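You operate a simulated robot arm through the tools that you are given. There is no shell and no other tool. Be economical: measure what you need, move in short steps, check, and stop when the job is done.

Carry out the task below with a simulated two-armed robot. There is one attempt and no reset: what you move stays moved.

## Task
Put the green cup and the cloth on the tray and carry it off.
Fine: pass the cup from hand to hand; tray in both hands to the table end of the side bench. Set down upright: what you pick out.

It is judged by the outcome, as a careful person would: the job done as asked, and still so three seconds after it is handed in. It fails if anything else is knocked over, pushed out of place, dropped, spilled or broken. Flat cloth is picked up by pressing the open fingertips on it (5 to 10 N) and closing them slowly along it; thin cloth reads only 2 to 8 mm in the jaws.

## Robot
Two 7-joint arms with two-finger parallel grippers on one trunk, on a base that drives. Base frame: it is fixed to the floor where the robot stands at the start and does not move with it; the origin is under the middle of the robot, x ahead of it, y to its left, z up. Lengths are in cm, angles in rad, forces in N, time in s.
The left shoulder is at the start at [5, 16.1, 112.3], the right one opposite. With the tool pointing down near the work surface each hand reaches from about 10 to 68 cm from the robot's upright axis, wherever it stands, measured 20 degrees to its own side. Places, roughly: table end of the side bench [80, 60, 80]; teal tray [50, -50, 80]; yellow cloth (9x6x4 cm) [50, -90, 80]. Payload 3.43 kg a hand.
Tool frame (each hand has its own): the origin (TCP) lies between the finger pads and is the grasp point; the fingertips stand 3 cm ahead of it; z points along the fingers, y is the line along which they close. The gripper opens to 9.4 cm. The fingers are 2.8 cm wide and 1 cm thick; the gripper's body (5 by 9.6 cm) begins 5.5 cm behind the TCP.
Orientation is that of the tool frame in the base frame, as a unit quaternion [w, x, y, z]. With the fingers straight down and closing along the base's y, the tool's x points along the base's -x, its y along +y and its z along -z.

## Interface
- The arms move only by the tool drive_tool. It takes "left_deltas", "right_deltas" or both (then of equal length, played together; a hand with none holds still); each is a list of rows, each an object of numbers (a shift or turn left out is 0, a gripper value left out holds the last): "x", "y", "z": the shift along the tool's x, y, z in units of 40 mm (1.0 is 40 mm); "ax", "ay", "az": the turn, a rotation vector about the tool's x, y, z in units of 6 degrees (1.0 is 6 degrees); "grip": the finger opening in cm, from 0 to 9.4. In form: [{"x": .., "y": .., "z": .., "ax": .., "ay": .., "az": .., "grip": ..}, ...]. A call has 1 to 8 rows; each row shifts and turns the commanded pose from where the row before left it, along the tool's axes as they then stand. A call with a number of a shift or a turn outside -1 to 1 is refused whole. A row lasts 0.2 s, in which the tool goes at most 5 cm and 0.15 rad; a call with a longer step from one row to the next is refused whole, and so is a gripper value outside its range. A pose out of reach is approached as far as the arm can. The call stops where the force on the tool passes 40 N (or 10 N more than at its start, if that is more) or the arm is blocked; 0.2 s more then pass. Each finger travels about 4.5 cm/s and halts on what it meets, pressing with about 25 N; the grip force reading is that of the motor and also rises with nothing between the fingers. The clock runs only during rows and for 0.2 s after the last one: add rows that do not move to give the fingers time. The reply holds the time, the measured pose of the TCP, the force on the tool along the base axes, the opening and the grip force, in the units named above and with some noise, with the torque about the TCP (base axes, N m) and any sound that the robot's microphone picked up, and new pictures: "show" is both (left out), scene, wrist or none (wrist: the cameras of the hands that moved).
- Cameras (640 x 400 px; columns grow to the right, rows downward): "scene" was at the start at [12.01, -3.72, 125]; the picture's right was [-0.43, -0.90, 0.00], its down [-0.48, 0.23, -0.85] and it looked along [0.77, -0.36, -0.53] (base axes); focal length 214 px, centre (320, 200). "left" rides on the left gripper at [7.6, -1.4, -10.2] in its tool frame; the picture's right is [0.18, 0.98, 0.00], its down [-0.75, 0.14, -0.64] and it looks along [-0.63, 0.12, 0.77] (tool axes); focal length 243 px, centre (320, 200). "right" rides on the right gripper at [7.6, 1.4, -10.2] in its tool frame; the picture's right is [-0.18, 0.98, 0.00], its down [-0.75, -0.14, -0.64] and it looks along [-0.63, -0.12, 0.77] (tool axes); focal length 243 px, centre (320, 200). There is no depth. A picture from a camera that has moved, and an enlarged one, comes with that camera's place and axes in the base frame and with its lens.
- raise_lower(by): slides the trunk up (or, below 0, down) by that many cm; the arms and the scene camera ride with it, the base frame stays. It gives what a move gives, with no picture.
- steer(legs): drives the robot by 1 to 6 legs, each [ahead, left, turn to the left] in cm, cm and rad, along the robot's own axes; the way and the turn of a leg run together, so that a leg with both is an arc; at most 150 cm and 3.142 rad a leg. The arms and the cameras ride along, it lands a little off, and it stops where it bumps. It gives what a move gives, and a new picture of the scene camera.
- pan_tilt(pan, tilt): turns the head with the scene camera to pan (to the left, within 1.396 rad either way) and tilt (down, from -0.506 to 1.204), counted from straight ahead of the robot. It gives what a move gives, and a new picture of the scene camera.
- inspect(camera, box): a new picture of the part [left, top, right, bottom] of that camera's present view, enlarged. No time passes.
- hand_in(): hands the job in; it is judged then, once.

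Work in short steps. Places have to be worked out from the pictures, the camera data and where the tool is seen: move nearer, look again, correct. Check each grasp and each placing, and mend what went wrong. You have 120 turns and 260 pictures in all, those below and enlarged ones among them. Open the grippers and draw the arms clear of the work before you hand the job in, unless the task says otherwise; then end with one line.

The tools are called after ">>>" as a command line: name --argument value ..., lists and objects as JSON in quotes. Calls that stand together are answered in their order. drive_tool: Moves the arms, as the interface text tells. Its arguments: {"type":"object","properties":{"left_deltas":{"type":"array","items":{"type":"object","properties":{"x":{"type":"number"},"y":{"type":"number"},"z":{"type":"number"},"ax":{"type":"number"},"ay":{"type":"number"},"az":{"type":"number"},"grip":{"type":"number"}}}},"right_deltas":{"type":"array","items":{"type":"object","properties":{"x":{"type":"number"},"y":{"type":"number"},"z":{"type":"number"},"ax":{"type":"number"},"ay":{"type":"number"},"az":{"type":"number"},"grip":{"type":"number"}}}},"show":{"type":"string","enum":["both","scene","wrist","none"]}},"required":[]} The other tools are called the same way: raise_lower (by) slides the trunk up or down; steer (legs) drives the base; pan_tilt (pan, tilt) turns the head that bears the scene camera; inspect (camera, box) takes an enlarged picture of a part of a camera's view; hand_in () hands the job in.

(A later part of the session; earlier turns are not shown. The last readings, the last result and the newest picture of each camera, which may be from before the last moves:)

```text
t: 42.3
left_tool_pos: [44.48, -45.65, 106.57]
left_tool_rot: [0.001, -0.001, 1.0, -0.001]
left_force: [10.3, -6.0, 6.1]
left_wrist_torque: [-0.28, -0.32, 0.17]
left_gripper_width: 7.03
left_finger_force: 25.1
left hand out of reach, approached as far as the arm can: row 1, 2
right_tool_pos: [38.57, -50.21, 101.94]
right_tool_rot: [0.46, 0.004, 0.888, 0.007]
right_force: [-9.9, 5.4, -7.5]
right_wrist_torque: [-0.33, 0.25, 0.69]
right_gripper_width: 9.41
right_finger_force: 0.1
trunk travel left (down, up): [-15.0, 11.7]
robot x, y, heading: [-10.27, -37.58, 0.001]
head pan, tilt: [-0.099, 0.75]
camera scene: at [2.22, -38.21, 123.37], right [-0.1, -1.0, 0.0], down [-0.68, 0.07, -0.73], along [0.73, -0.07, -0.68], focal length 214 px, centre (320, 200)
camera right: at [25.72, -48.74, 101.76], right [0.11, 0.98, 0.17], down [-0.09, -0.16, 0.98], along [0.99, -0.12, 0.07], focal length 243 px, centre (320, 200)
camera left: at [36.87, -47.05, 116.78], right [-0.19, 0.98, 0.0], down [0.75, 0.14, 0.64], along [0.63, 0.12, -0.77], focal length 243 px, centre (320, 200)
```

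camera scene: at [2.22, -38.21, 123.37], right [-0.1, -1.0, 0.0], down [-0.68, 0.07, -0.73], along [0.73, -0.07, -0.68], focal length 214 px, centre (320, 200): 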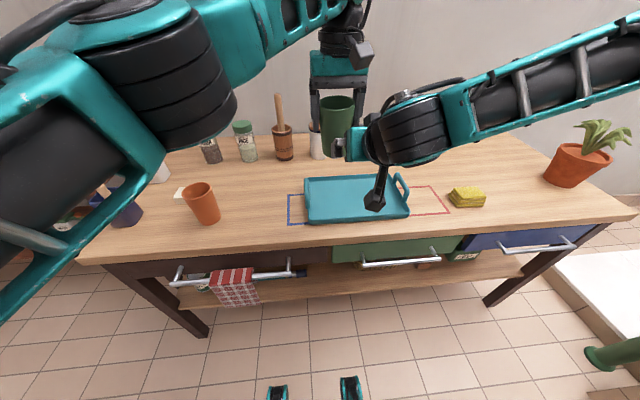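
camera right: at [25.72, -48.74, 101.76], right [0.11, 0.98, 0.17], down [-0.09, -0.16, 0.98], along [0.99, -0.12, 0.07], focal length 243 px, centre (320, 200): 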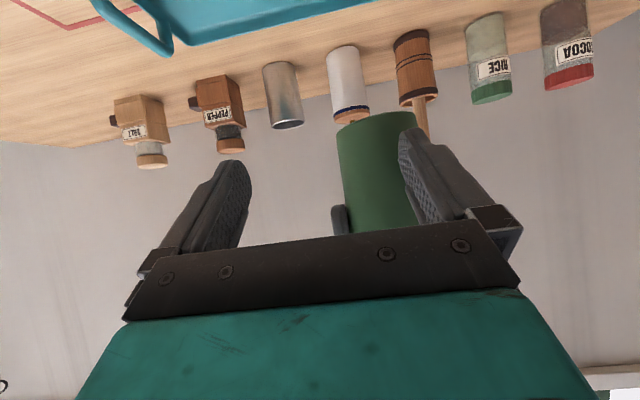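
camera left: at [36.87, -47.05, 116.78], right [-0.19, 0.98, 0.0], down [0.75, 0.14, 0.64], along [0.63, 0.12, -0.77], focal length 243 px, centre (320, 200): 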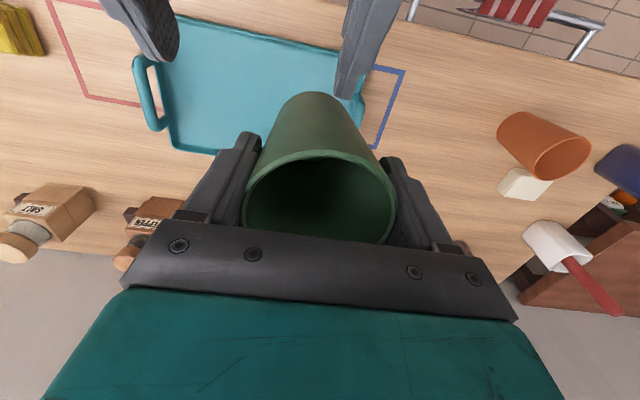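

There's light contact: the left arm stalled at its cross-body limit and a right fingertip touched the cup at about 10 N. I'll back the right hand off and yaw it 25° inward, which is more natural for crossing, and pull the cup slightly left and back.

>>> drive_tool --right_deltas '[{"x": 0.35, "z": -0.5}, {"x": 0.3, "z": -0.45, "y": -0.4}, {"y": -0.4}, {"ax": -0.85, "az": -0.6}, {"ax": -0.85, "az": -0.6}, {"ax": -0.85, "az": -0.6}, {"ax": -0.85, "az": -0.6}]' --left_deltas '[{}, {}, {}, {"x": 0.2, "y": 0.3}, {"x": 0.2, "y": 0.2}, {}, {}]' --show "both"

```text
t: 43.9
left_tool_pos: [42.88, -43.51, 106.65]
left_tool_rot: [0.0, -0.002, 1.0, 0.0]
left_force: [-1.0, -0.8, 0.2]
left_wrist_torque: [0.04, 0.03, 0.01]
left_gripper_width: 7.05
left_finger_force: 25.3
right_tool_pos: [34.18, -53.44, 102.35]
right_tool_rot: [0.454, -0.188, 0.864, 0.106]
right_force: [0.2, -0.2, 0.2]
right_wrist_torque: [0.01, 0.02, 0.01]
right_gripper_width: 9.38
right_finger_force: 0.2
trunk travel left (down, up): [-15.0, 11.7]
robot x, y, heading: [-9.87, -37.58, 0.002]
head pan, tilt: [-0.099, 0.75]
camera scene: at [2.21, -38.2, 123.37], right [-0.1, -1.0, 0.0], down [-0.68, 0.07, -0.73], along [0.73, -0.07, -0.68], focal length 214 px, centre (320, 200)
camera right: at [21.69, -57.53, 101.82], right [-0.32, 0.93, 0.16], down [-0.03, -0.18, 0.98], along [0.95, 0.31, 0.08], focal length 243 px, centre (320, 200)
camera left: at [35.24, -45.03, 116.79], right [-0.19, 0.98, 0.0], down [0.75, 0.14, 0.64], along [0.63, 0.12, -0.77], focal length 243 px, centre (320, 200)
```

scene: 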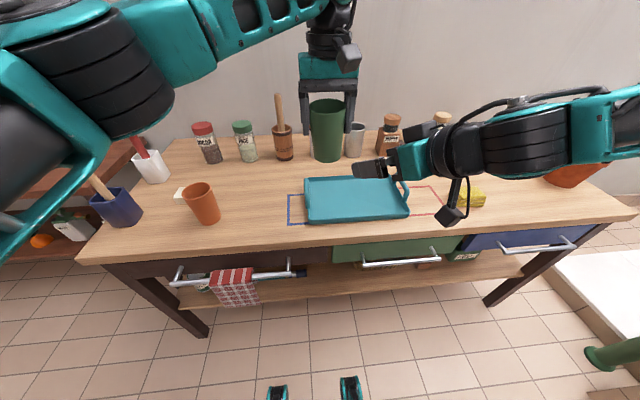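
right: 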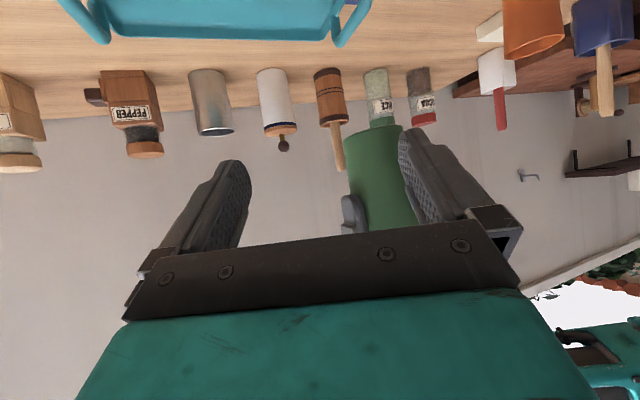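
left: 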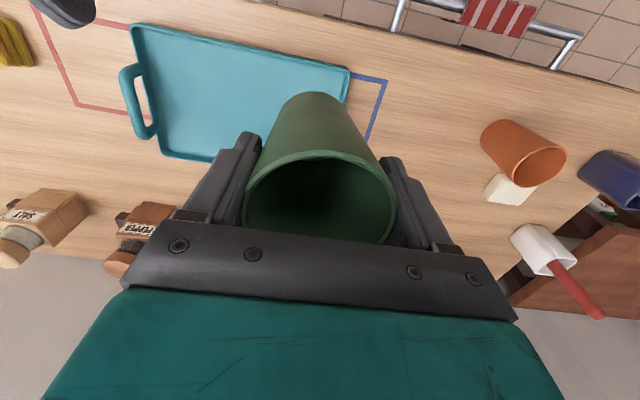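

I'll yaw the left hand 24° the same way so its fingers line up with the right hand's closing axis. The right hand then moves to a stand-off on the approach line.

>>> drive_tool --right_deltas '[{}, {}, {"x": -0.09, "y": 0.65, "z": 0.5}, {"x": -0.09, "y": 0.65, "z": 0.5}, {}]' --left_deltas '[{"az": -1}, {"az": -1}, {"az": -1}, {"az": -1}, {}]' --show "both"

```text
t: 45.1
left_tool_pos: [42.86, -43.66, 106.62]
left_tool_rot: [0.0, -0.209, 0.978, 0.0]
left_force: [-0.9, -0.4, -0.4]
left_wrist_torque: [0.0, -0.03, -0.02]
left_gripper_width: 7.03
left_finger_force: 25.3
right_tool_pos: [35.08, -47.06, 100.58]
right_tool_rot: [0.453, -0.186, 0.866, 0.106]
right_force: [-0.3, 0.0, 0.0]
right_wrist_torque: [-0.03, 0.0, 0.02]
right_gripper_width: 9.41
right_finger_force: 0.1
trunk travel left (down, up): [-15.0, 11.7]
robot x, y, heading: [-9.98, -37.35, 0.001]
head pan, tilt: [-0.099, 0.75]
camera scene: at [2.2, -38.21, 123.37], right [-0.1, -1.0, 0.0], down [-0.68, 0.07, -0.73], along [0.73, -0.07, -0.68], focal length 214 px, centre (320, 200)
camera right: at [22.84, -51.15, 100.21], right [-0.31, 0.93, 0.17], down [-0.03, -0.18, 0.98], along [0.95, 0.3, 0.08], focal length 243 px, centre (320, 200)
camera left: at [36.4, -48.06, 116.83], right [-0.57, 0.82, 0.0], down [0.63, 0.44, 0.64], along [0.53, 0.37, -0.77], focal length 243 px, centre (320, 200)
```

scene: 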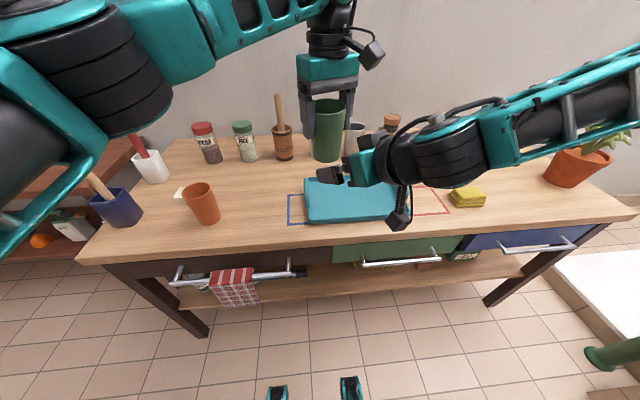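
right: 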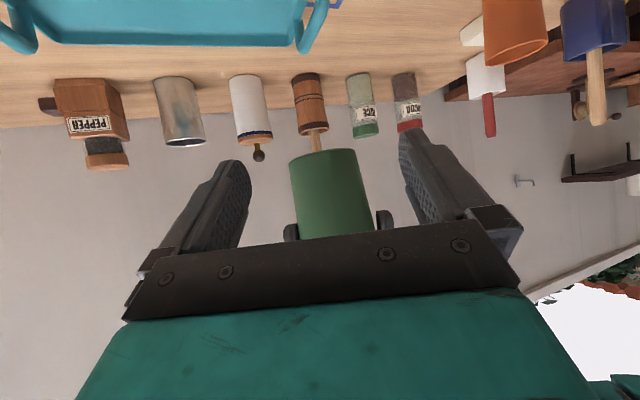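
left: 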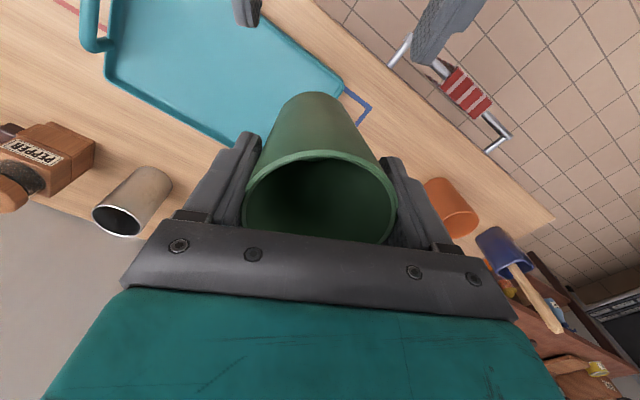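

The right-hand view shows the cup's lower part centred between the right fingers. I'll advance about 7 cm horizontally.

>>> drive_tool --right_deltas '[{"x": -0.35, "y": -0.01, "z": 0.49}, {"x": -0.35, "y": -0.01, "z": 0.49}, {"x": -0.35, "y": -0.01, "z": 0.49}, {}]' --show "both"

>>> inspect --camera "scene" --box '[260, 30, 440, 230]'

```text
t: 46.1
left_tool_pos: [42.83, -43.59, 106.73]
left_tool_rot: [0.002, -0.209, 0.978, 0.0]
left_force: [4.9, 2.4, -0.9]
left_wrist_torque: [-0.05, 0.07, 0.0]
left_gripper_width: 7.06
left_finger_force: 24.8
right_tool_pos: [41.75, -44.16, 100.65]
right_tool_rot: [0.452, -0.187, 0.866, 0.106]
right_force: [-5.0, -1.8, 0.6]
right_wrist_torque: [0.14, -0.29, 0.01]
right_gripper_width: 9.39
right_finger_force: 0.0
trunk travel left (down, up): [-15.0, 11.7]
robot x, y, heading: [-9.97, -37.64, 0.002]
head pan, tilt: [-0.099, 0.75]
camera scene: at [2.2, -38.19, 123.37], right [-0.1, -1.0, 0.0], down [-0.68, 0.07, -0.73], along [0.73, -0.07, -0.68], focal length 214 px, centre (320, 200)
camera right: at [29.45, -48.27, 100.23], right [-0.32, 0.93, 0.17], down [-0.03, -0.18, 0.98], along [0.95, 0.31, 0.08], focal length 243 px, centre (320, 200)
```

scene: 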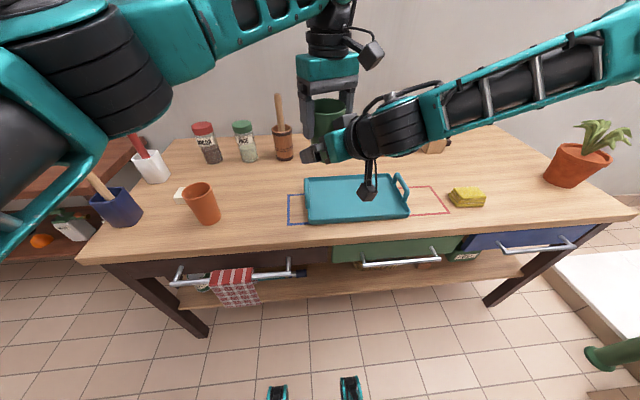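
right: 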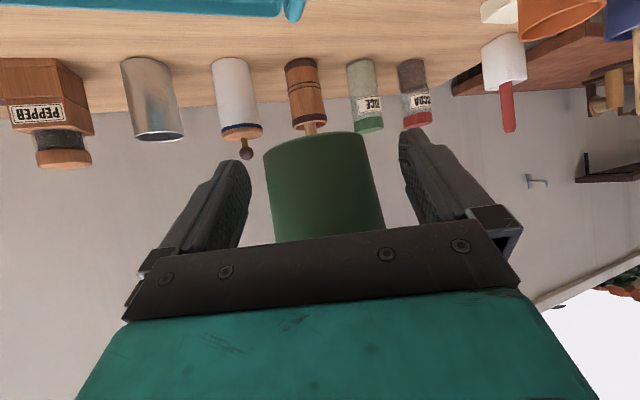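

```text
2.00 times, centred on (350, 130) of scene
camera zoom: at [2.2, -38.19, 123.37], right [-0.1, -1.0, 0.0], down [-0.68, 0.07, -0.73], along [0.73, -0.07, -0.68], focal length 429 px, centre (260, 340)
```

zoom: 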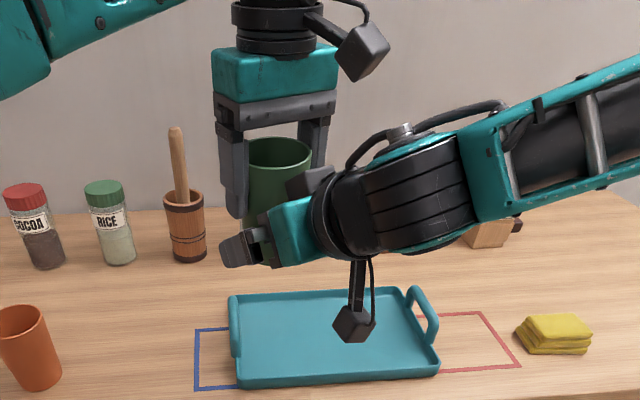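

The palm lightly touches the cup at 5 N. I'll ease back about 0.4 cm and close the right hand gently on the lower part.

>>> drive_tool --right_deltas '[{"x": 0.06, "z": -0.085}, {"grip": 8.2}, {"grip": 7.2}, {"grip": 6.4}, {"grip": 5.6}, {}, {}]' --show "wrist"

```text
t: 47.7
left_tool_pos: [42.76, -43.62, 106.72]
left_tool_rot: [0.001, -0.21, 0.978, 0.0]
left_force: [-5.6, 2.9, 1.2]
left_wrist_torque: [0.47, 0.21, 0.33]
left_gripper_width: 7.06
left_finger_force: 25.0
right_tool_pos: [41.37, -44.44, 100.61]
right_tool_rot: [0.453, -0.185, 0.866, 0.105]
right_force: [4.9, -3.5, -1.2]
right_wrist_torque: [-0.3, 0.15, -0.44]
right_gripper_width: 6.45
right_finger_force: 25.0
trunk travel left (down, up): [-15.0, 11.7]
robot x, y, heading: [-10.12, -37.64, 0.005]
head pan, tilt: [-0.099, 0.75]
camera right: at [29.11, -48.45, 100.25], right [-0.31, 0.93, 0.17], down [-0.03, -0.18, 0.98], along [0.95, 0.3, 0.08], focal length 243 px, centre (320, 200)
```

right: 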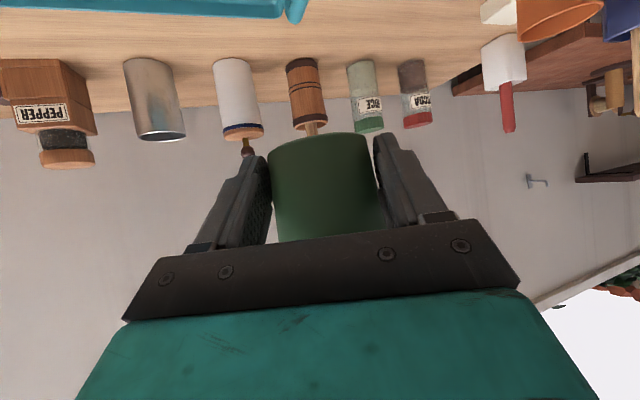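

The right hand holds the cup at 6.45 cm with 25 N. The left now releases and rises clear.

>>> drive_tool --left_deltas '[{"grip": 7.6}, {"grip": 8.4}, {"grip": 9.2}, {}, {"z": -0.5}, {"z": -0.8}, {"z": -0.8}, {}]' --show "both"

```text
t: 49.5
left_tool_pos: [42.87, -43.49, 115.05]
left_tool_rot: [0.0, -0.209, 0.978, -0.001]
left_force: [-0.9, 0.7, -0.3]
left_wrist_torque: [-0.02, 0.01, -0.02]
left_gripper_width: 9.21
left_finger_force: 0.1
right_tool_pos: [41.49, -44.24, 100.73]
right_tool_rot: [0.452, -0.186, 0.866, 0.106]
right_force: [0.4, 0.2, -1.0]
right_wrist_torque: [0.0, -0.01, -0.01]
right_gripper_width: 6.34
right_finger_force: 24.6
trunk travel left (down, up): [-15.0, 11.7]
robot x, y, heading: [-9.96, -37.48, 0.003]
head pan, tilt: [-0.099, 0.75]
camera scene: at [2.23, -38.16, 123.37], right [-0.1, -1.0, 0.0], down [-0.68, 0.07, -0.73], along [0.73, -0.07, -0.68], focal length 214 px, centre (320, 200)
camera left: at [36.48, -47.96, 125.22], right [-0.57, 0.82, 0.0], down [0.63, 0.44, 0.64], along [0.53, 0.37, -0.77], focal length 243 px, centre (320, 200)
```

scene: 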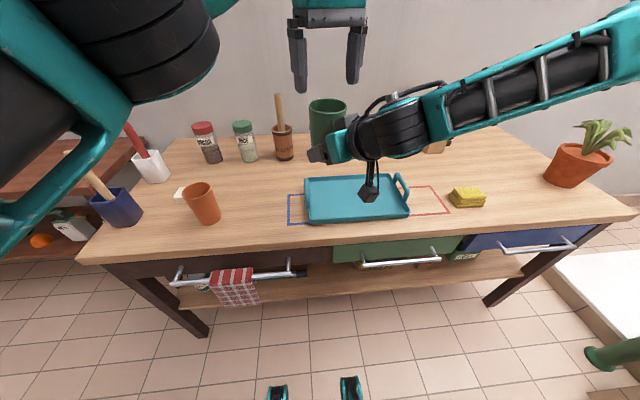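
left: 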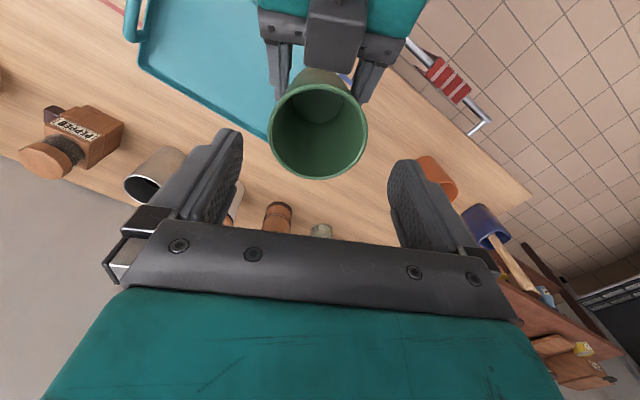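

The handover worked and the right hand alone holds the cup upright. I'll move the left hand aside and lower the trunk so the right arm can reach the tray in this pose.

>>> drive_tool --left_deltas '[{"x": -0.4, "y": 0.9}, {"x": -0.3, "y": 0.9}, {"x": -0.1, "y": 0.9}, {"x": 0.2, "y": 0.8}]' --show "none"

>>> raise_lower --by -12

>>> pan_tilt --pan -0.15 --tilt 0.8

```text
t: 50.5
left_tool_pos: [39.15, -29.65, 115.02]
left_tool_rot: [0.0, -0.21, 0.978, 0.0]
left_force: [0.5, -0.1, 0.3]
left_wrist_torque: [-0.04, 0.02, 0.0]
left_gripper_width: 9.2
left_finger_force: 0.1
right_tool_pos: [41.33, -44.22, 100.72]
right_tool_rot: [0.453, -0.187, 0.865, 0.105]
right_force: [0.3, -0.5, 0.1]
right_wrist_torque: [-0.01, 0.01, -0.01]
right_gripper_width: 6.32
right_finger_force: 24.8
trunk travel left (down, up): [-15.0, 11.7]
robot x, y, heading: [-9.98, -37.64, 0.001]
head pan, tilt: [-0.099, 0.75]
```

```text
t: 52.0
left_tool_pos: [39.12, -29.86, 103.06]
left_tool_rot: [0.001, -0.209, 0.978, -0.001]
left_force: [0.5, -0.6, -0.4]
left_wrist_torque: [0.0, 0.0, 0.03]
left_gripper_width: 9.21
left_finger_force: 0.1
right_tool_pos: [41.38, -44.52, 88.72]
right_tool_rot: [0.453, -0.186, 0.866, 0.105]
right_force: [0.9, -0.3, 0.0]
right_wrist_torque: [-0.03, 0.03, -0.02]
right_gripper_width: 6.33
right_finger_force: 24.7
trunk travel left (down, up): [-3.0, 23.7]
robot x, y, heading: [-9.52, -37.19, 0.004]
head pan, tilt: [-0.099, 0.75]
```

```text
t: 52.6
left_tool_pos: [39.14, -29.89, 103.14]
left_tool_rot: [0.0, -0.208, 0.978, 0.0]
left_force: [-0.1, 0.9, -0.3]
left_wrist_torque: [-0.04, -0.02, 0.0]
left_gripper_width: 9.2
left_finger_force: 0.1
right_tool_pos: [41.46, -44.22, 88.54]
right_tool_rot: [0.454, -0.185, 0.865, 0.105]
right_force: [0.2, -0.7, 0.8]
right_wrist_torque: [-0.02, 0.0, 0.02]
right_gripper_width: 6.32
right_finger_force: 24.7
trunk travel left (down, up): [-3.0, 23.7]
robot x, y, heading: [-10.11, -37.28, 0.002]
head pan, tilt: [-0.15, 0.799]
camera scene: at [1.94, -38.58, 110.97], right [-0.15, -0.99, 0.0], down [-0.71, 0.11, -0.7], along [0.69, -0.1, -0.72], focal length 214 px, centre (320, 200)
```

scene: 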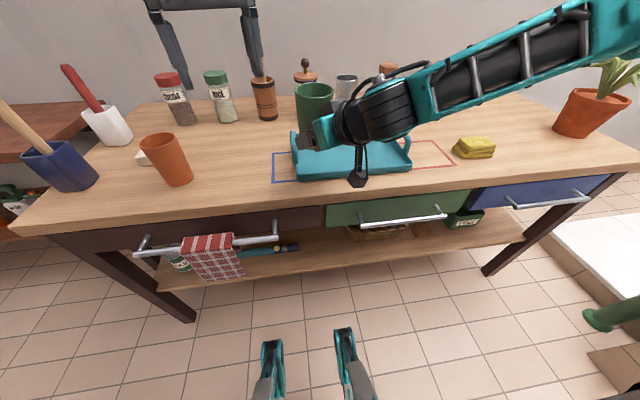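

The cup base is at z≈85, above everything on the tray. I'll drive forward 8 cm so the cup comes over the tray's front left part, then shift it right with the arm.

>>> steer --legs '[[8, 0, 0]]'

>>> drive_tool --right_deltas '[{"x": 0.1, "y": -0.4, "z": -0.15}, {"x": 0.1, "y": -0.4, "z": -0.15}, {}]'

```text
t: 53.7
left_tool_pos: [47.18, -29.63, 103.05]
left_tool_rot: [0.0, -0.211, 0.978, -0.001]
left_force: [0.1, -0.3, 0.5]
left_wrist_torque: [0.01, 0.03, 0.03]
left_gripper_width: 9.2
left_finger_force: 0.1
right_tool_pos: [49.36, -44.3, 88.64]
right_tool_rot: [0.453, -0.187, 0.865, 0.106]
right_force: [-0.5, -0.4, 0.7]
right_wrist_torque: [-0.02, 0.02, -0.02]
right_gripper_width: 6.32
right_finger_force: 24.9
trunk travel left (down, up): [-3.0, 23.7]
robot x, y, heading: [-1.96, -37.47, 0.006]
head pan, tilt: [-0.15, 0.799]
camera scene: at [9.94, -38.52, 110.96], right [-0.14, -0.99, 0.0], down [-0.71, 0.1, -0.7], along [0.69, -0.1, -0.72], focal length 214 px, centre (320, 200)
```

scene: 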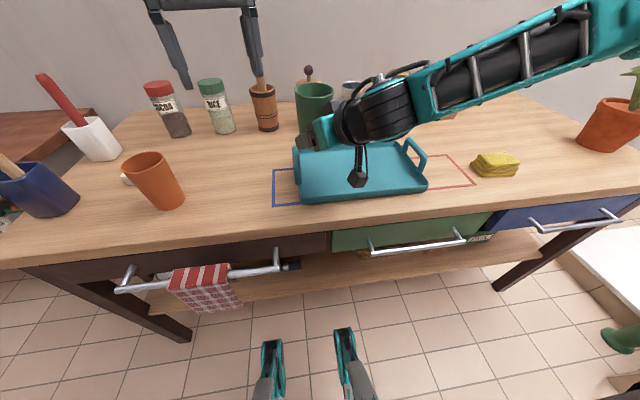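

```text
t: 54.5
left_tool_pos: [47.08, -29.58, 103.15]
left_tool_rot: [0.0, -0.21, 0.978, 0.0]
left_force: [-0.7, -0.2, -0.2]
left_wrist_torque: [0.0, 0.0, 0.0]
left_gripper_width: 9.2
left_finger_force: 0.0
right_tool_pos: [49.36, -47.65, 88.7]
right_tool_rot: [0.452, -0.188, 0.865, 0.106]
right_force: [-1.1, -0.6, 0.0]
right_wrist_torque: [0.03, 0.03, -0.06]
right_gripper_width: 6.31
right_finger_force: 25.5
trunk travel left (down, up): [-3.0, 23.7]
robot x, y, heading: [-2.21, -37.87, 0.005]
head pan, tilt: [-0.15, 0.799]
camera scene: at [9.92, -38.52, 110.97], right [-0.14, -0.99, 0.0], down [-0.71, 0.1, -0.7], along [0.69, -0.1, -0.72], focal length 214 px, centre (320, 200)
camera right: at [37.13, -51.78, 88.18], right [-0.32, 0.93, 0.17], down [-0.03, -0.18, 0.98], along [0.95, 0.31, 0.08], focal length 243 px, centre (320, 200)
```

scene: 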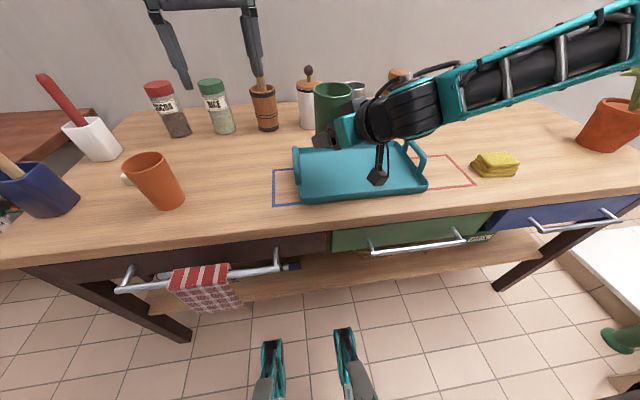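
right: 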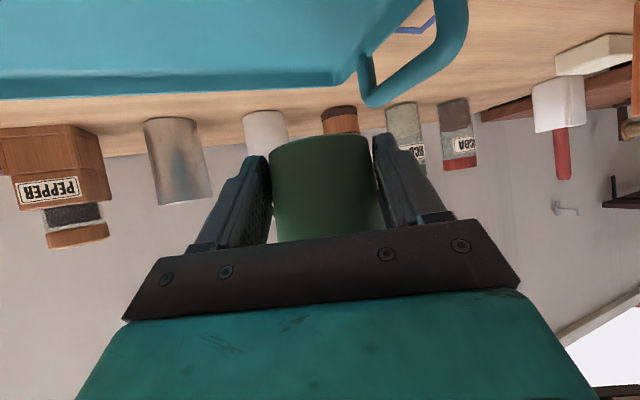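

The reach is fine. I'll shift the cup another 3 cm right so the left handle stays accessible, lower it 5 cm and check.

>>> drive_tool --right_deltas '[{"x": 0.04, "y": -0.785, "z": -0.08}, {"x": 0.4, "z": 0.28}, {"x": 0.4, "z": 0.28}, {"x": 0.23, "z": 0.155}, {}]'

>>> inspect --camera "scene" --box '[260, 70, 460, 220]'

```text
t: 55.7
left_tool_pos: [47.11, -29.66, 103.05]
left_tool_rot: [0.0, -0.21, 0.978, 0.0]
left_force: [0.7, -0.4, 0.4]
left_wrist_torque: [0.02, -0.02, 0.0]
left_gripper_width: 9.18
left_finger_force: 0.1
right_tool_pos: [50.47, -50.6, 83.68]
right_tool_rot: [0.452, -0.187, 0.866, 0.106]
right_force: [-0.9, 0.0, 0.7]
right_wrist_torque: [0.0, 0.03, 0.0]
right_gripper_width: 6.31
right_finger_force: 25.0
trunk travel left (down, up): [-3.0, 23.7]
robot x, y, heading: [-1.66, -37.41, 0.007]
head pan, tilt: [-0.15, 0.799]
camera scene: at [9.92, -38.52, 110.97], right [-0.14, -0.99, 0.0], down [-0.71, 0.1, -0.7], along [0.69, -0.1, -0.72], focal length 214 px, centre (320, 200)
camera right: at [38.15, -54.64, 83.25], right [-0.32, 0.93, 0.17], down [-0.03, -0.18, 0.98], along [0.95, 0.31, 0.08], focal length 243 px, centre (320, 200)
```

scene: 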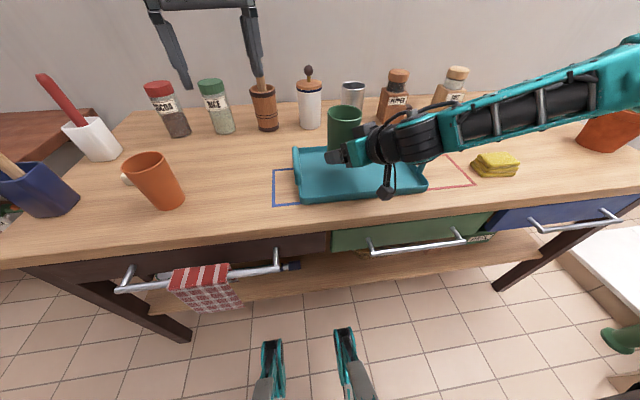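
right: 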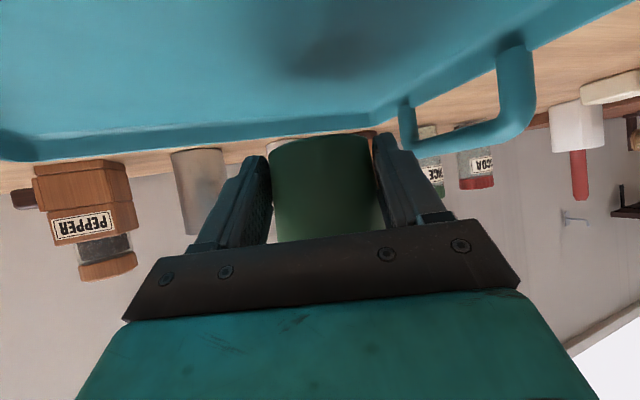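

```text
2.67 times, centred on (360, 145) of scene
camera zoom: at [9.92, -38.52, 110.97], right [-0.14, -0.99, 0.0], down [-0.71, 0.1, -0.7], along [0.69, -0.1, -0.72], focal length 572 px, centre (213, 347)
```

zoom: 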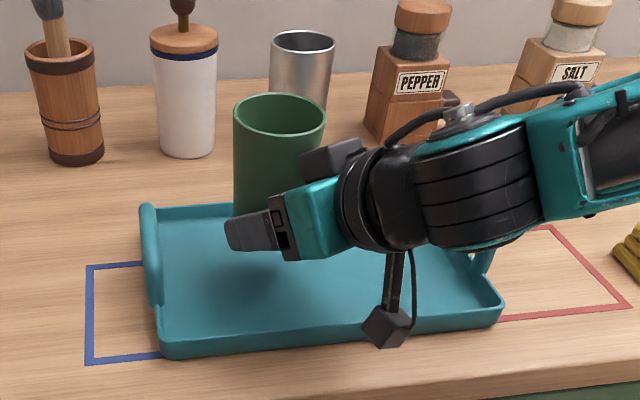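

It's on course over the tray. I'll descend another 3.2 cm.

>>> drive_tool --right_deltas '[{"x": 0.35, "z": 0.24}, {"x": 0.2, "z": 0.137}, {"x": 0.1, "z": 0.07}, {}]' --show "scene"

>>> inspect --camera "scene" --box '[290, 90, 430, 210]'

```text
t: 56.7
left_tool_pos: [47.19, -29.71, 103.08]
left_tool_rot: [0.0, -0.211, 0.978, 0.0]
left_force: [0.3, -1.0, -0.1]
left_wrist_torque: [0.02, 0.0, -0.03]
left_gripper_width: 9.17
left_finger_force: 0.0
right_tool_pos: [50.51, -50.57, 80.49]
right_tool_rot: [0.452, -0.188, 0.865, 0.107]
right_force: [-1.0, 0.2, 0.5]
right_wrist_torque: [-0.02, -0.03, 0.01]
right_gripper_width: 6.31
right_finger_force: 24.8
trunk travel left (down, up): [-3.0, 23.7]
robot x, y, heading: [-1.89, -37.48, 0.001]
head pan, tilt: [-0.15, 0.799]
camera scene: at [9.92, -38.52, 110.97], right [-0.14, -0.99, 0.0], down [-0.71, 0.1, -0.7], along [0.69, -0.1, -0.72], focal length 214 px, centre (320, 200)
```

scene: 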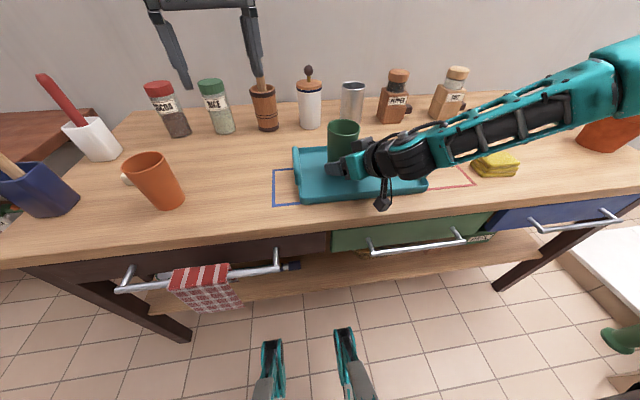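

```text
3.33 times, centred on (360, 150) of scene
camera zoom: at [9.92, -38.52, 110.97], right [-0.14, -0.99, 0.0], down [-0.71, 0.1, -0.7], along [0.69, -0.1, -0.72], focal length 715 px, centre (187, 367)
```

zoom: 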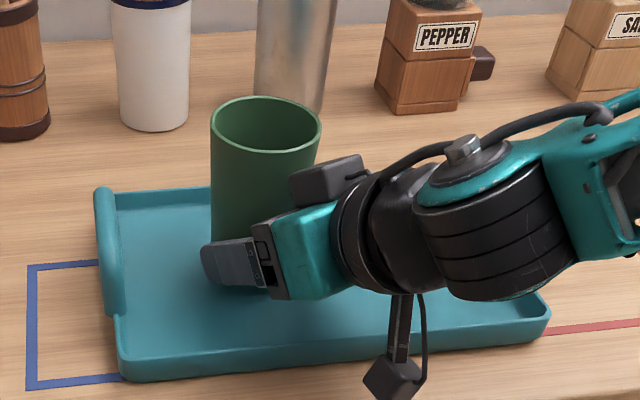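

No contact yet, with TCP at z 80.5. I'll creep down.

>>> drive_tool --right_deltas '[{"x": 0.082, "z": 0.056}, {"x": 0.041, "z": 0.028}, {}]' --show "none"

>>> drive_tool --right_deltas '[{"x": 0.06, "z": 0.042}, {}]' --show "wrist"

```text
t: 57.5
left_tool_pos: [47.08, -29.62, 103.1]
left_tool_rot: [0.0, -0.21, 0.978, 0.001]
left_force: [-0.2, -0.1, -0.2]
left_wrist_torque: [-0.01, -0.01, -0.03]
left_gripper_width: 9.24
left_finger_force: 0.0
right_tool_pos: [50.42, -50.7, 80.04]
right_tool_rot: [0.453, -0.187, 0.865, 0.106]
right_force: [0.8, 0.7, -0.4]
right_wrist_torque: [-0.03, 0.0, -0.02]
right_gripper_width: 6.3
right_finger_force: 25.2
trunk travel left (down, up): [-3.0, 23.7]
robot x, y, heading: [-1.83, -37.48, 0.007]
head pan, tilt: [-0.15, 0.799]
```

```text
t: 58.1
left_tool_pos: [47.11, -29.6, 103.13]
left_tool_rot: [0.0, -0.21, 0.978, 0.0]
left_force: [0.0, 0.4, -0.4]
left_wrist_torque: [-0.02, -0.01, -0.01]
left_gripper_width: 9.2
left_finger_force: 0.1
right_tool_pos: [50.47, -50.67, 79.6]
right_tool_rot: [0.453, -0.187, 0.865, 0.106]
right_force: [0.1, -0.4, 0.3]
right_wrist_torque: [-0.01, 0.03, 0.01]
right_gripper_width: 6.32
right_finger_force: 24.7
trunk travel left (down, up): [-3.0, 23.7]
robot x, y, heading: [-1.94, -37.66, 0.008]
head pan, tilt: [-0.15, 0.799]
camera right: at [38.08, -54.75, 79.23], right [-0.32, 0.93, 0.17], down [-0.03, -0.18, 0.98], along [0.95, 0.31, 0.08], focal length 243 px, centre (320, 200)
```

right: 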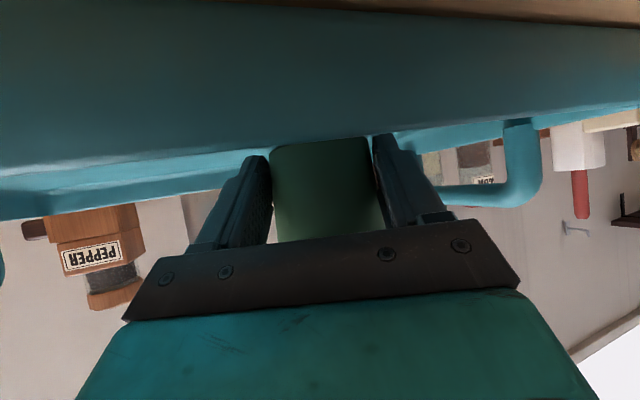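

Still no contact. I'll continue in small steps, reading the force each time.

>>> drive_tool --right_deltas '[{"x": 0.06, "z": 0.042}, {}]' --show "none"

>>> drive_tool --right_deltas '[{"x": 0.06, "z": 0.042}, {}]' --show "none"

>>> inspect --camera "scene" --box '[290, 90, 430, 210]'

```text
t: 58.7
left_tool_pos: [47.02, -29.66, 103.1]
left_tool_rot: [0.0, -0.21, 0.978, 0.0]
left_force: [0.1, -0.1, -0.1]
left_wrist_torque: [-0.01, -0.01, 0.03]
left_gripper_width: 9.19
left_finger_force: 0.1
right_tool_pos: [50.37, -50.62, 79.47]
right_tool_rot: [0.454, -0.188, 0.864, 0.106]
right_force: [-0.2, -0.3, 3.9]
right_wrist_torque: [-0.17, -0.12, 0.02]
right_gripper_width: 6.3
right_finger_force: 25.1
trunk travel left (down, up): [-3.0, 23.7]
robot x, y, heading: [-1.88, -37.39, 0.004]
head pan, tilt: [-0.15, 0.799]
```

```text
t: 59.3
left_tool_pos: [46.87, -29.68, 103.17]
left_tool_rot: [0.001, -0.211, 0.978, -0.001]
left_force: [0.0, -0.8, 0.3]
left_wrist_torque: [-0.01, 0.01, -0.02]
left_gripper_width: 9.2
left_finger_force: 0.1
right_tool_pos: [50.42, -50.61, 79.51]
right_tool_rot: [0.457, -0.188, 0.863, 0.105]
right_force: [-5.6, -4.5, 21.5]
right_wrist_torque: [-0.64, -0.46, -0.28]
right_gripper_width: 6.3
right_finger_force: 25.3
trunk travel left (down, up): [-3.0, 23.7]
robot x, y, heading: [-1.93, -37.26, 0.009]
head pan, tilt: [-0.15, 0.799]
```

```text
3.33 times, centred on (360, 150) of scene
camera zoom: at [9.71, -38.51, 111.03], right [-0.14, -0.99, 0.0], down [-0.71, 0.1, -0.7], along [0.69, -0.1, -0.72], focal length 715 px, centre (187, 367)
```

zoom: 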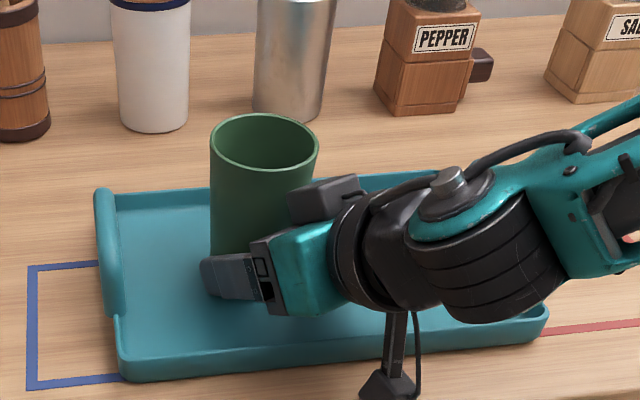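

There's contact at z≈79.45, so the cup is on the tray floor. I'll relieve the pressure, open slowly and back off along the finger axis.

>>> drive_tool --right_deltas '[{"x": -0.06, "z": -0.042}, {"grip": 7.0}, {"grip": 7.8}, {"grip": 8.6}, {"grip": 9.4}, {}]' --show "scene"

>>> inspect --camera "scene" --box '[290, 90, 430, 210]'

```text
t: 60.7
left_tool_pos: [46.94, -29.46, 103.31]
left_tool_rot: [0.001, -0.21, 0.978, -0.001]
left_force: [0.7, 1.1, -1.1]
left_wrist_torque: [-0.02, 0.03, -0.05]
left_gripper_width: 9.21
left_finger_force: 0.0
right_tool_pos: [50.36, -50.58, 79.48]
right_tool_rot: [0.454, -0.187, 0.864, 0.106]
right_force: [-1.8, 5.4, 14.5]
right_wrist_torque: [-0.35, -0.45, 0.18]
right_gripper_width: 9.06
right_finger_force: 0.1
trunk travel left (down, up): [-3.0, 23.7]
robot x, y, heading: [-1.93, -37.42, 0.006]
head pan, tilt: [-0.15, 0.799]
camera scene: at [9.78, -38.45, 110.99], right [-0.14, -0.99, 0.0], down [-0.71, 0.1, -0.7], along [0.69, -0.1, -0.72], focal length 214 px, centre (320, 200)
```

scene: 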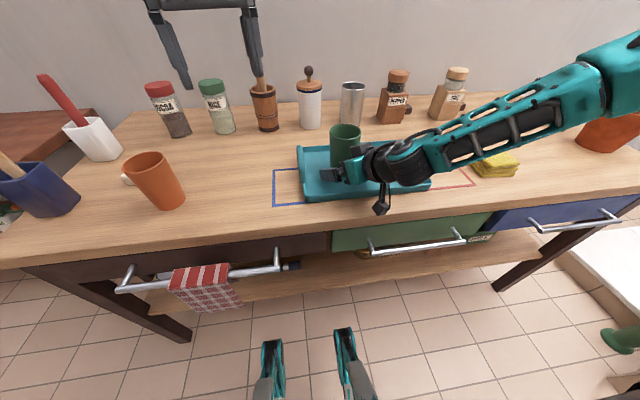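

```text
3.33 times, centred on (360, 150) of scene
camera zoom: at [9.78, -38.45, 110.99], right [-0.14, -0.99, 0.0], down [-0.71, 0.1, -0.7], along [0.69, -0.1, -0.72], focal length 715 px, centre (187, 367)
```

zoom: 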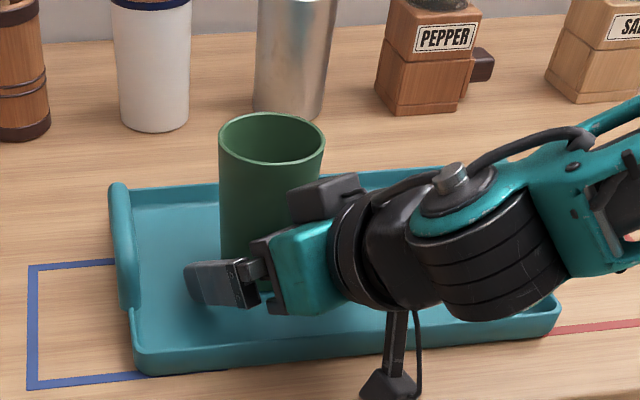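

The cup stands upright on the tray. The fingertips were touching the tray floor and nudged the tray about 1 cm, which is harmless. I'll lift 0.5 cm, then withdraw back and up.

>>> drive_tool --right_deltas '[{"x": -0.1, "z": -0.07}, {}, {"z": -0.4}, {"z": -0.6}, {"z": -0.8}, {"z": -0.9}, {"z": -0.9}, {}]' --show "both"

```text
t: 62.5
left_tool_pos: [47.14, -29.59, 103.1]
left_tool_rot: [-0.001, -0.211, 0.977, -0.001]
left_force: [-1.4, 0.0, -0.3]
left_wrist_torque: [-0.01, 0.0, -0.02]
left_gripper_width: 9.19
left_finger_force: 0.1
right_tool_pos: [39.67, -55.76, 88.06]
right_tool_rot: [0.453, -0.187, 0.865, 0.106]
right_force: [0.0, 0.6, 0.4]
right_wrist_torque: [0.01, -0.02, 0.01]
right_gripper_width: 9.39
right_finger_force: 0.1
trunk travel left (down, up): [-3.0, 23.7]
robot x, y, heading: [-2.11, -37.35, 0.009]
head pan, tilt: [-0.15, 0.799]
camera scene: at [9.91, -38.52, 110.97], right [-0.14, -0.99, 0.0], down [-0.71, 0.1, -0.7], along [0.69, -0.1, -0.72], focal length 214 px, centre (320, 200)
camera right: at [27.37, -59.9, 87.66], right [-0.32, 0.93, 0.17], down [-0.03, -0.18, 0.98], along [0.95, 0.31, 0.08], focal length 243 px, centre (320, 200)
```

scene: 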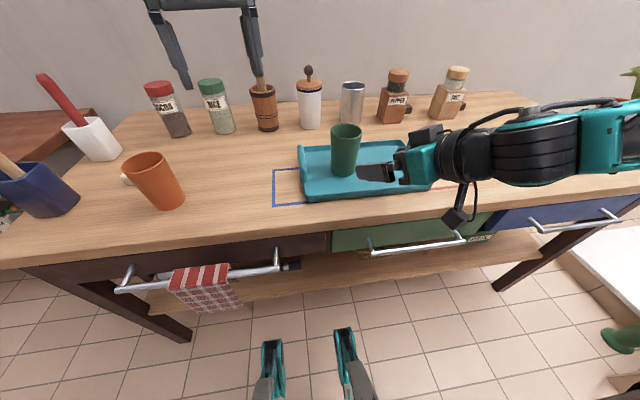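
right: 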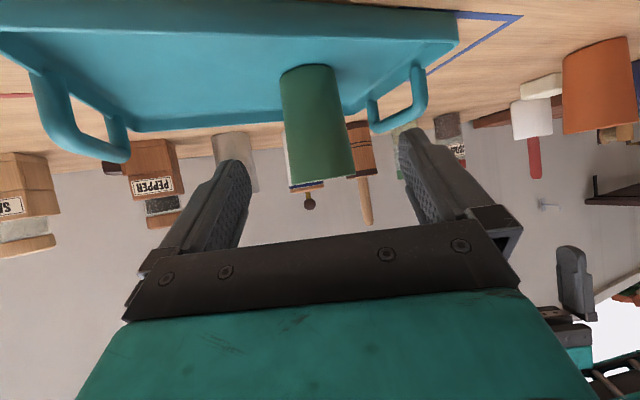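

The cup stands upright on the tray. I'll raise the trunk again and return the right hand to fingers-down before going for the cloth.

>>> raise_lower --by 12

>>> drive_tool --right_deltas '[{"ay": 1}, {"ay": 1}, {"ay": 1}, {"ay": 1}, {"ay": 1}, {"ay": 1}, {"ay": 1}, {"ay": 1}]' --show "none"

>>> drive_tool --right_deltas '[{"ay": 1}, {"ay": 0.17}, {"az": 1}, {"az": 1}, {"az": 1}, {"az": 1}, {"az": 1}, {"az": 1}]' --left_deltas '[{"az": 1}, {"az": 1}, {"az": 1}, {"az": 1}, {}, {}, {}, {}]' --show "none"

>>> steer --legs '[[0, -33, 0]]'

```text
t: 64.0
left_tool_pos: [47.11, -29.67, 115.12]
left_tool_rot: [0.0, -0.211, 0.978, 0.0]
left_force: [0.8, -0.5, -0.4]
left_wrist_torque: [0.03, 0.0, 0.01]
left_gripper_width: 9.18
left_finger_force: 0.1
right_tool_pos: [39.78, -55.77, 100.06]
right_tool_rot: [0.453, -0.188, 0.865, 0.107]
right_force: [-0.1, -0.8, -0.8]
right_wrist_torque: [-0.02, 0.0, -0.03]
right_gripper_width: 9.37
right_finger_force: 0.1
trunk travel left (down, up): [-15.0, 11.7]
robot x, y, heading: [-2.07, -37.58, 0.009]
head pan, tilt: [-0.15, 0.799]
```

```text
t: 65.8
left_tool_pos: [47.12, -29.6, 115.01]
left_tool_rot: [0.0, -0.21, 0.978, 0.001]
left_force: [0.8, -0.6, 0.2]
left_wrist_torque: [0.01, 0.04, -0.02]
left_gripper_width: 9.2
left_finger_force: 0.1
right_tool_pos: [39.75, -55.8, 100.09]
right_tool_rot: [0.061, -0.214, 0.975, 0.021]
right_force: [0.4, 0.6, 0.0]
right_wrist_torque: [0.02, 0.02, -0.02]
right_gripper_width: 9.41
right_finger_force: 0.1
trunk travel left (down, up): [-15.0, 11.7]
robot x, y, heading: [-2.01, -37.28, 0.002]
head pan, tilt: [-0.15, 0.799]
```

```text
t: 67.6
left_tool_pos: [47.0, -29.6, 115.03]
left_tool_rot: [0.0, -0.003, 1.0, 0.0]
left_force: [-0.1, 0.5, 0.2]
left_wrist_torque: [-0.02, 0.02, 0.03]
left_gripper_width: 9.2
left_finger_force: 0.0
right_tool_pos: [39.82, -55.68, 100.09]
right_tool_rot: [0.001, 0.097, 0.995, 0.008]
right_force: [0.9, -0.4, 0.1]
right_wrist_torque: [0.01, -0.01, -0.01]
right_gripper_width: 9.4
right_finger_force: 0.0
trunk travel left (down, up): [-15.0, 11.7]
robot x, y, heading: [-1.85, -37.41, 0.004]
head pan, tilt: [-0.15, 0.799]
```

```text
t: 71.1
left_tool_pos: [47.26, -62.93, 115.08]
left_tool_rot: [0.0, -0.003, 1.0, 0.001]
left_force: [0.4, -0.2, 0.6]
left_wrist_torque: [0.0, 0.04, 0.03]
left_gripper_width: 9.21
left_finger_force: 0.0
right_tool_pos: [40.14, -89.03, 100.15]
right_tool_rot: [0.001, 0.096, 0.995, 0.007]
right_force: [0.6, 0.7, 0.1]
right_wrist_torque: [0.04, -0.02, -0.02]
right_gripper_width: 9.41
right_finger_force: 0.1
trunk travel left (down, up): [-15.0, 11.7]
robot x, y, heading: [-1.81, -70.89, 0.01]
head pan, tilt: [-0.15, 0.799]
camera scene: at [10.11, -71.86, 122.97], right [-0.14, -0.99, 0.0], down [-0.71, 0.1, -0.7], along [0.69, -0.1, -0.72], focal length 214 px, centre (320, 200)
```

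scene: 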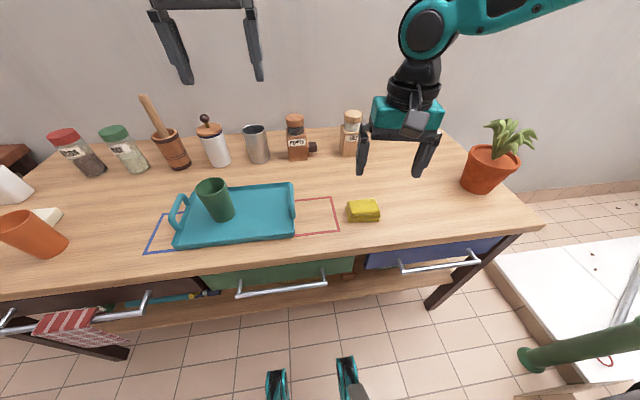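

The cloth is at about (47.8,-89.3). I'll yaw the right hand to close along x, across the 6 cm side, move it over the cloth and look.

>>> drive_tool --right_deltas '[{"x": -0.95, "y": -0.3}, {"x": -0.95, "y": -0.2}, {"az": 1}, {"az": 1}, {"az": 1}, {"az": 1}, {"az": 1}, {"az": 1}]' --show "none"

>>> drive_tool --right_deltas '[{"az": 1}, {"az": 1}, {"az": 1}, {"az": 1}, {"az": 1}, {"az": 1}, {"az": 1}, {"az": 0.2}]' --show "wrist"

>>> inspect --camera "scene" --box '[280, 130, 440, 250]'

```text
t: 72.9
left_tool_pos: [47.39, -62.84, 115.01]
left_tool_rot: [0.001, -0.003, 1.0, 0.0]
left_force: [-0.6, 0.2, -0.4]
left_wrist_torque: [0.02, 0.0, 0.03]
left_gripper_width: 9.2
left_finger_force: 0.1
right_tool_pos: [47.11, -92.28, 100.0]
right_tool_rot: [-0.004, 0.4, 0.916, 0.007]
right_force: [0.6, -0.4, -0.9]
right_wrist_torque: [0.0, 0.03, 0.03]
right_gripper_width: 9.4
right_finger_force: 0.0
trunk travel left (down, up): [-15.0, 11.7]
robot x, y, heading: [-1.55, -71.16, 0.002]
head pan, tilt: [-0.15, 0.799]
```

```text
t: 74.7
left_tool_pos: [47.3, -62.85, 115.06]
left_tool_rot: [0.0, -0.004, 1.0, 0.0]
left_force: [0.3, 0.5, 0.2]
left_wrist_torque: [0.0, 0.05, 0.02]
left_gripper_width: 9.2
left_finger_force: 0.0
right_tool_pos: [47.08, -92.47, 100.01]
right_tool_rot: [-0.006, 0.709, 0.705, 0.005]
right_force: [-0.2, -1.2, 0.8]
right_wrist_torque: [-0.01, -0.02, 0.01]
right_gripper_width: 9.38
right_finger_force: 0.1
trunk travel left (down, up): [-15.0, 11.7]
robot x, y, heading: [-1.34, -70.7, 0.016]
head pan, tilt: [-0.15, 0.799]
camera right: at [48.46, -85.07, 110.43], right [0.98, -0.19, 0.0], down [-0.15, -0.76, 0.63], along [-0.12, -0.62, -0.78], focal length 243 px, centre (320, 200)
```

right: 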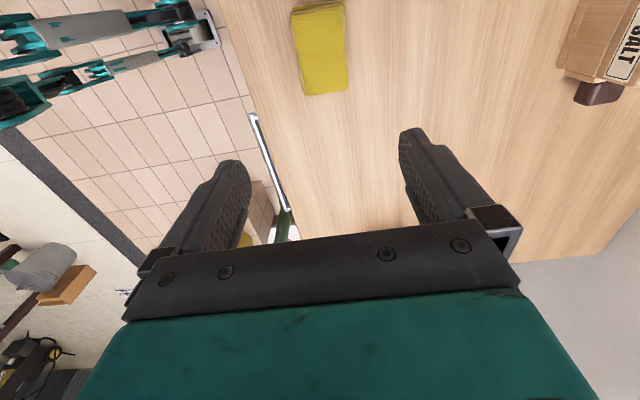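

```text
3.33 times, centred on (360, 190) of scene
camera zoom: at [10.11, -71.85, 122.97], right [-0.14, -0.99, 0.0], down [-0.71, 0.1, -0.7], along [0.69, -0.1, -0.72], focal length 715 px, centre (187, 233)
```

zoom: 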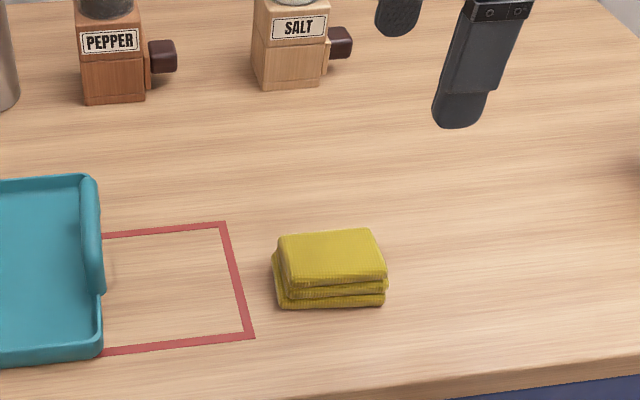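

The cloth is aligned with y, centred at (47.9,-89.3). I'll shift over it and descend to z≈86, then check.

>>> drive_tool --right_deltas '[{"x": 0.78, "y": 0.2}, {"z": 0.9}, {"z": 0.9}, {"z": 0.9}, {"z": 0.7}, {}]' --show "wrist"

>>> inspect --camera "scene" --box '[280, 130, 440, 250]'

```text
t: 76.1
left_tool_pos: [47.31, -62.85, 115.06]
left_tool_rot: [0.0, -0.004, 1.0, 0.0]
left_force: [0.6, 0.3, 0.1]
left_wrist_torque: [0.03, 0.0, -0.04]
left_gripper_width: 9.16
left_finger_force: 0.3
right_tool_pos: [46.2, -90.51, 87.67]
right_tool_rot: [-0.005, 0.709, 0.705, 0.007]
right_force: [0.3, 0.0, 0.3]
right_wrist_torque: [-0.01, -0.01, -0.02]
right_gripper_width: 9.42
right_finger_force: 0.1
right hand out of reach, approached as far as the arm can: row 4, 5
trunk travel left (down, up): [-15.0, 11.7]
robot x, y, heading: [-2.06, -70.65, 0.008]
head pan, tilt: [-0.15, 0.799]
camera right: at [47.61, -83.12, 98.04], right [0.98, -0.19, 0.0], down [-0.14, -0.76, 0.63], along [-0.12, -0.62, -0.78], focal length 243 px, centre (320, 200)
```

right: 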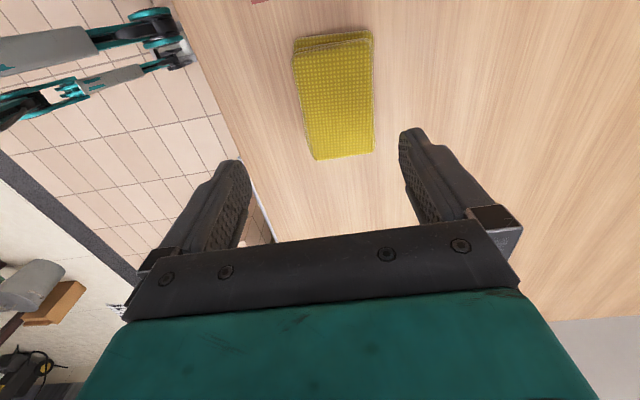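

```text
3.33 times, centred on (360, 190) of scene
camera zoom: at [10.11, -71.84, 122.97], right [-0.14, -0.99, 0.0], down [-0.71, 0.1, -0.7], along [0.69, -0.1, -0.72], focal length 715 px, centre (187, 233)
```

zoom: 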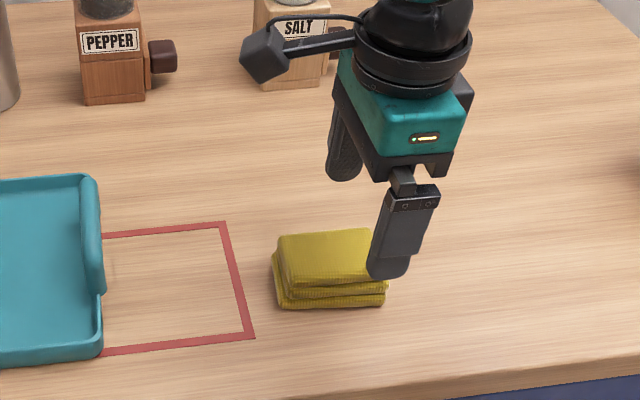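

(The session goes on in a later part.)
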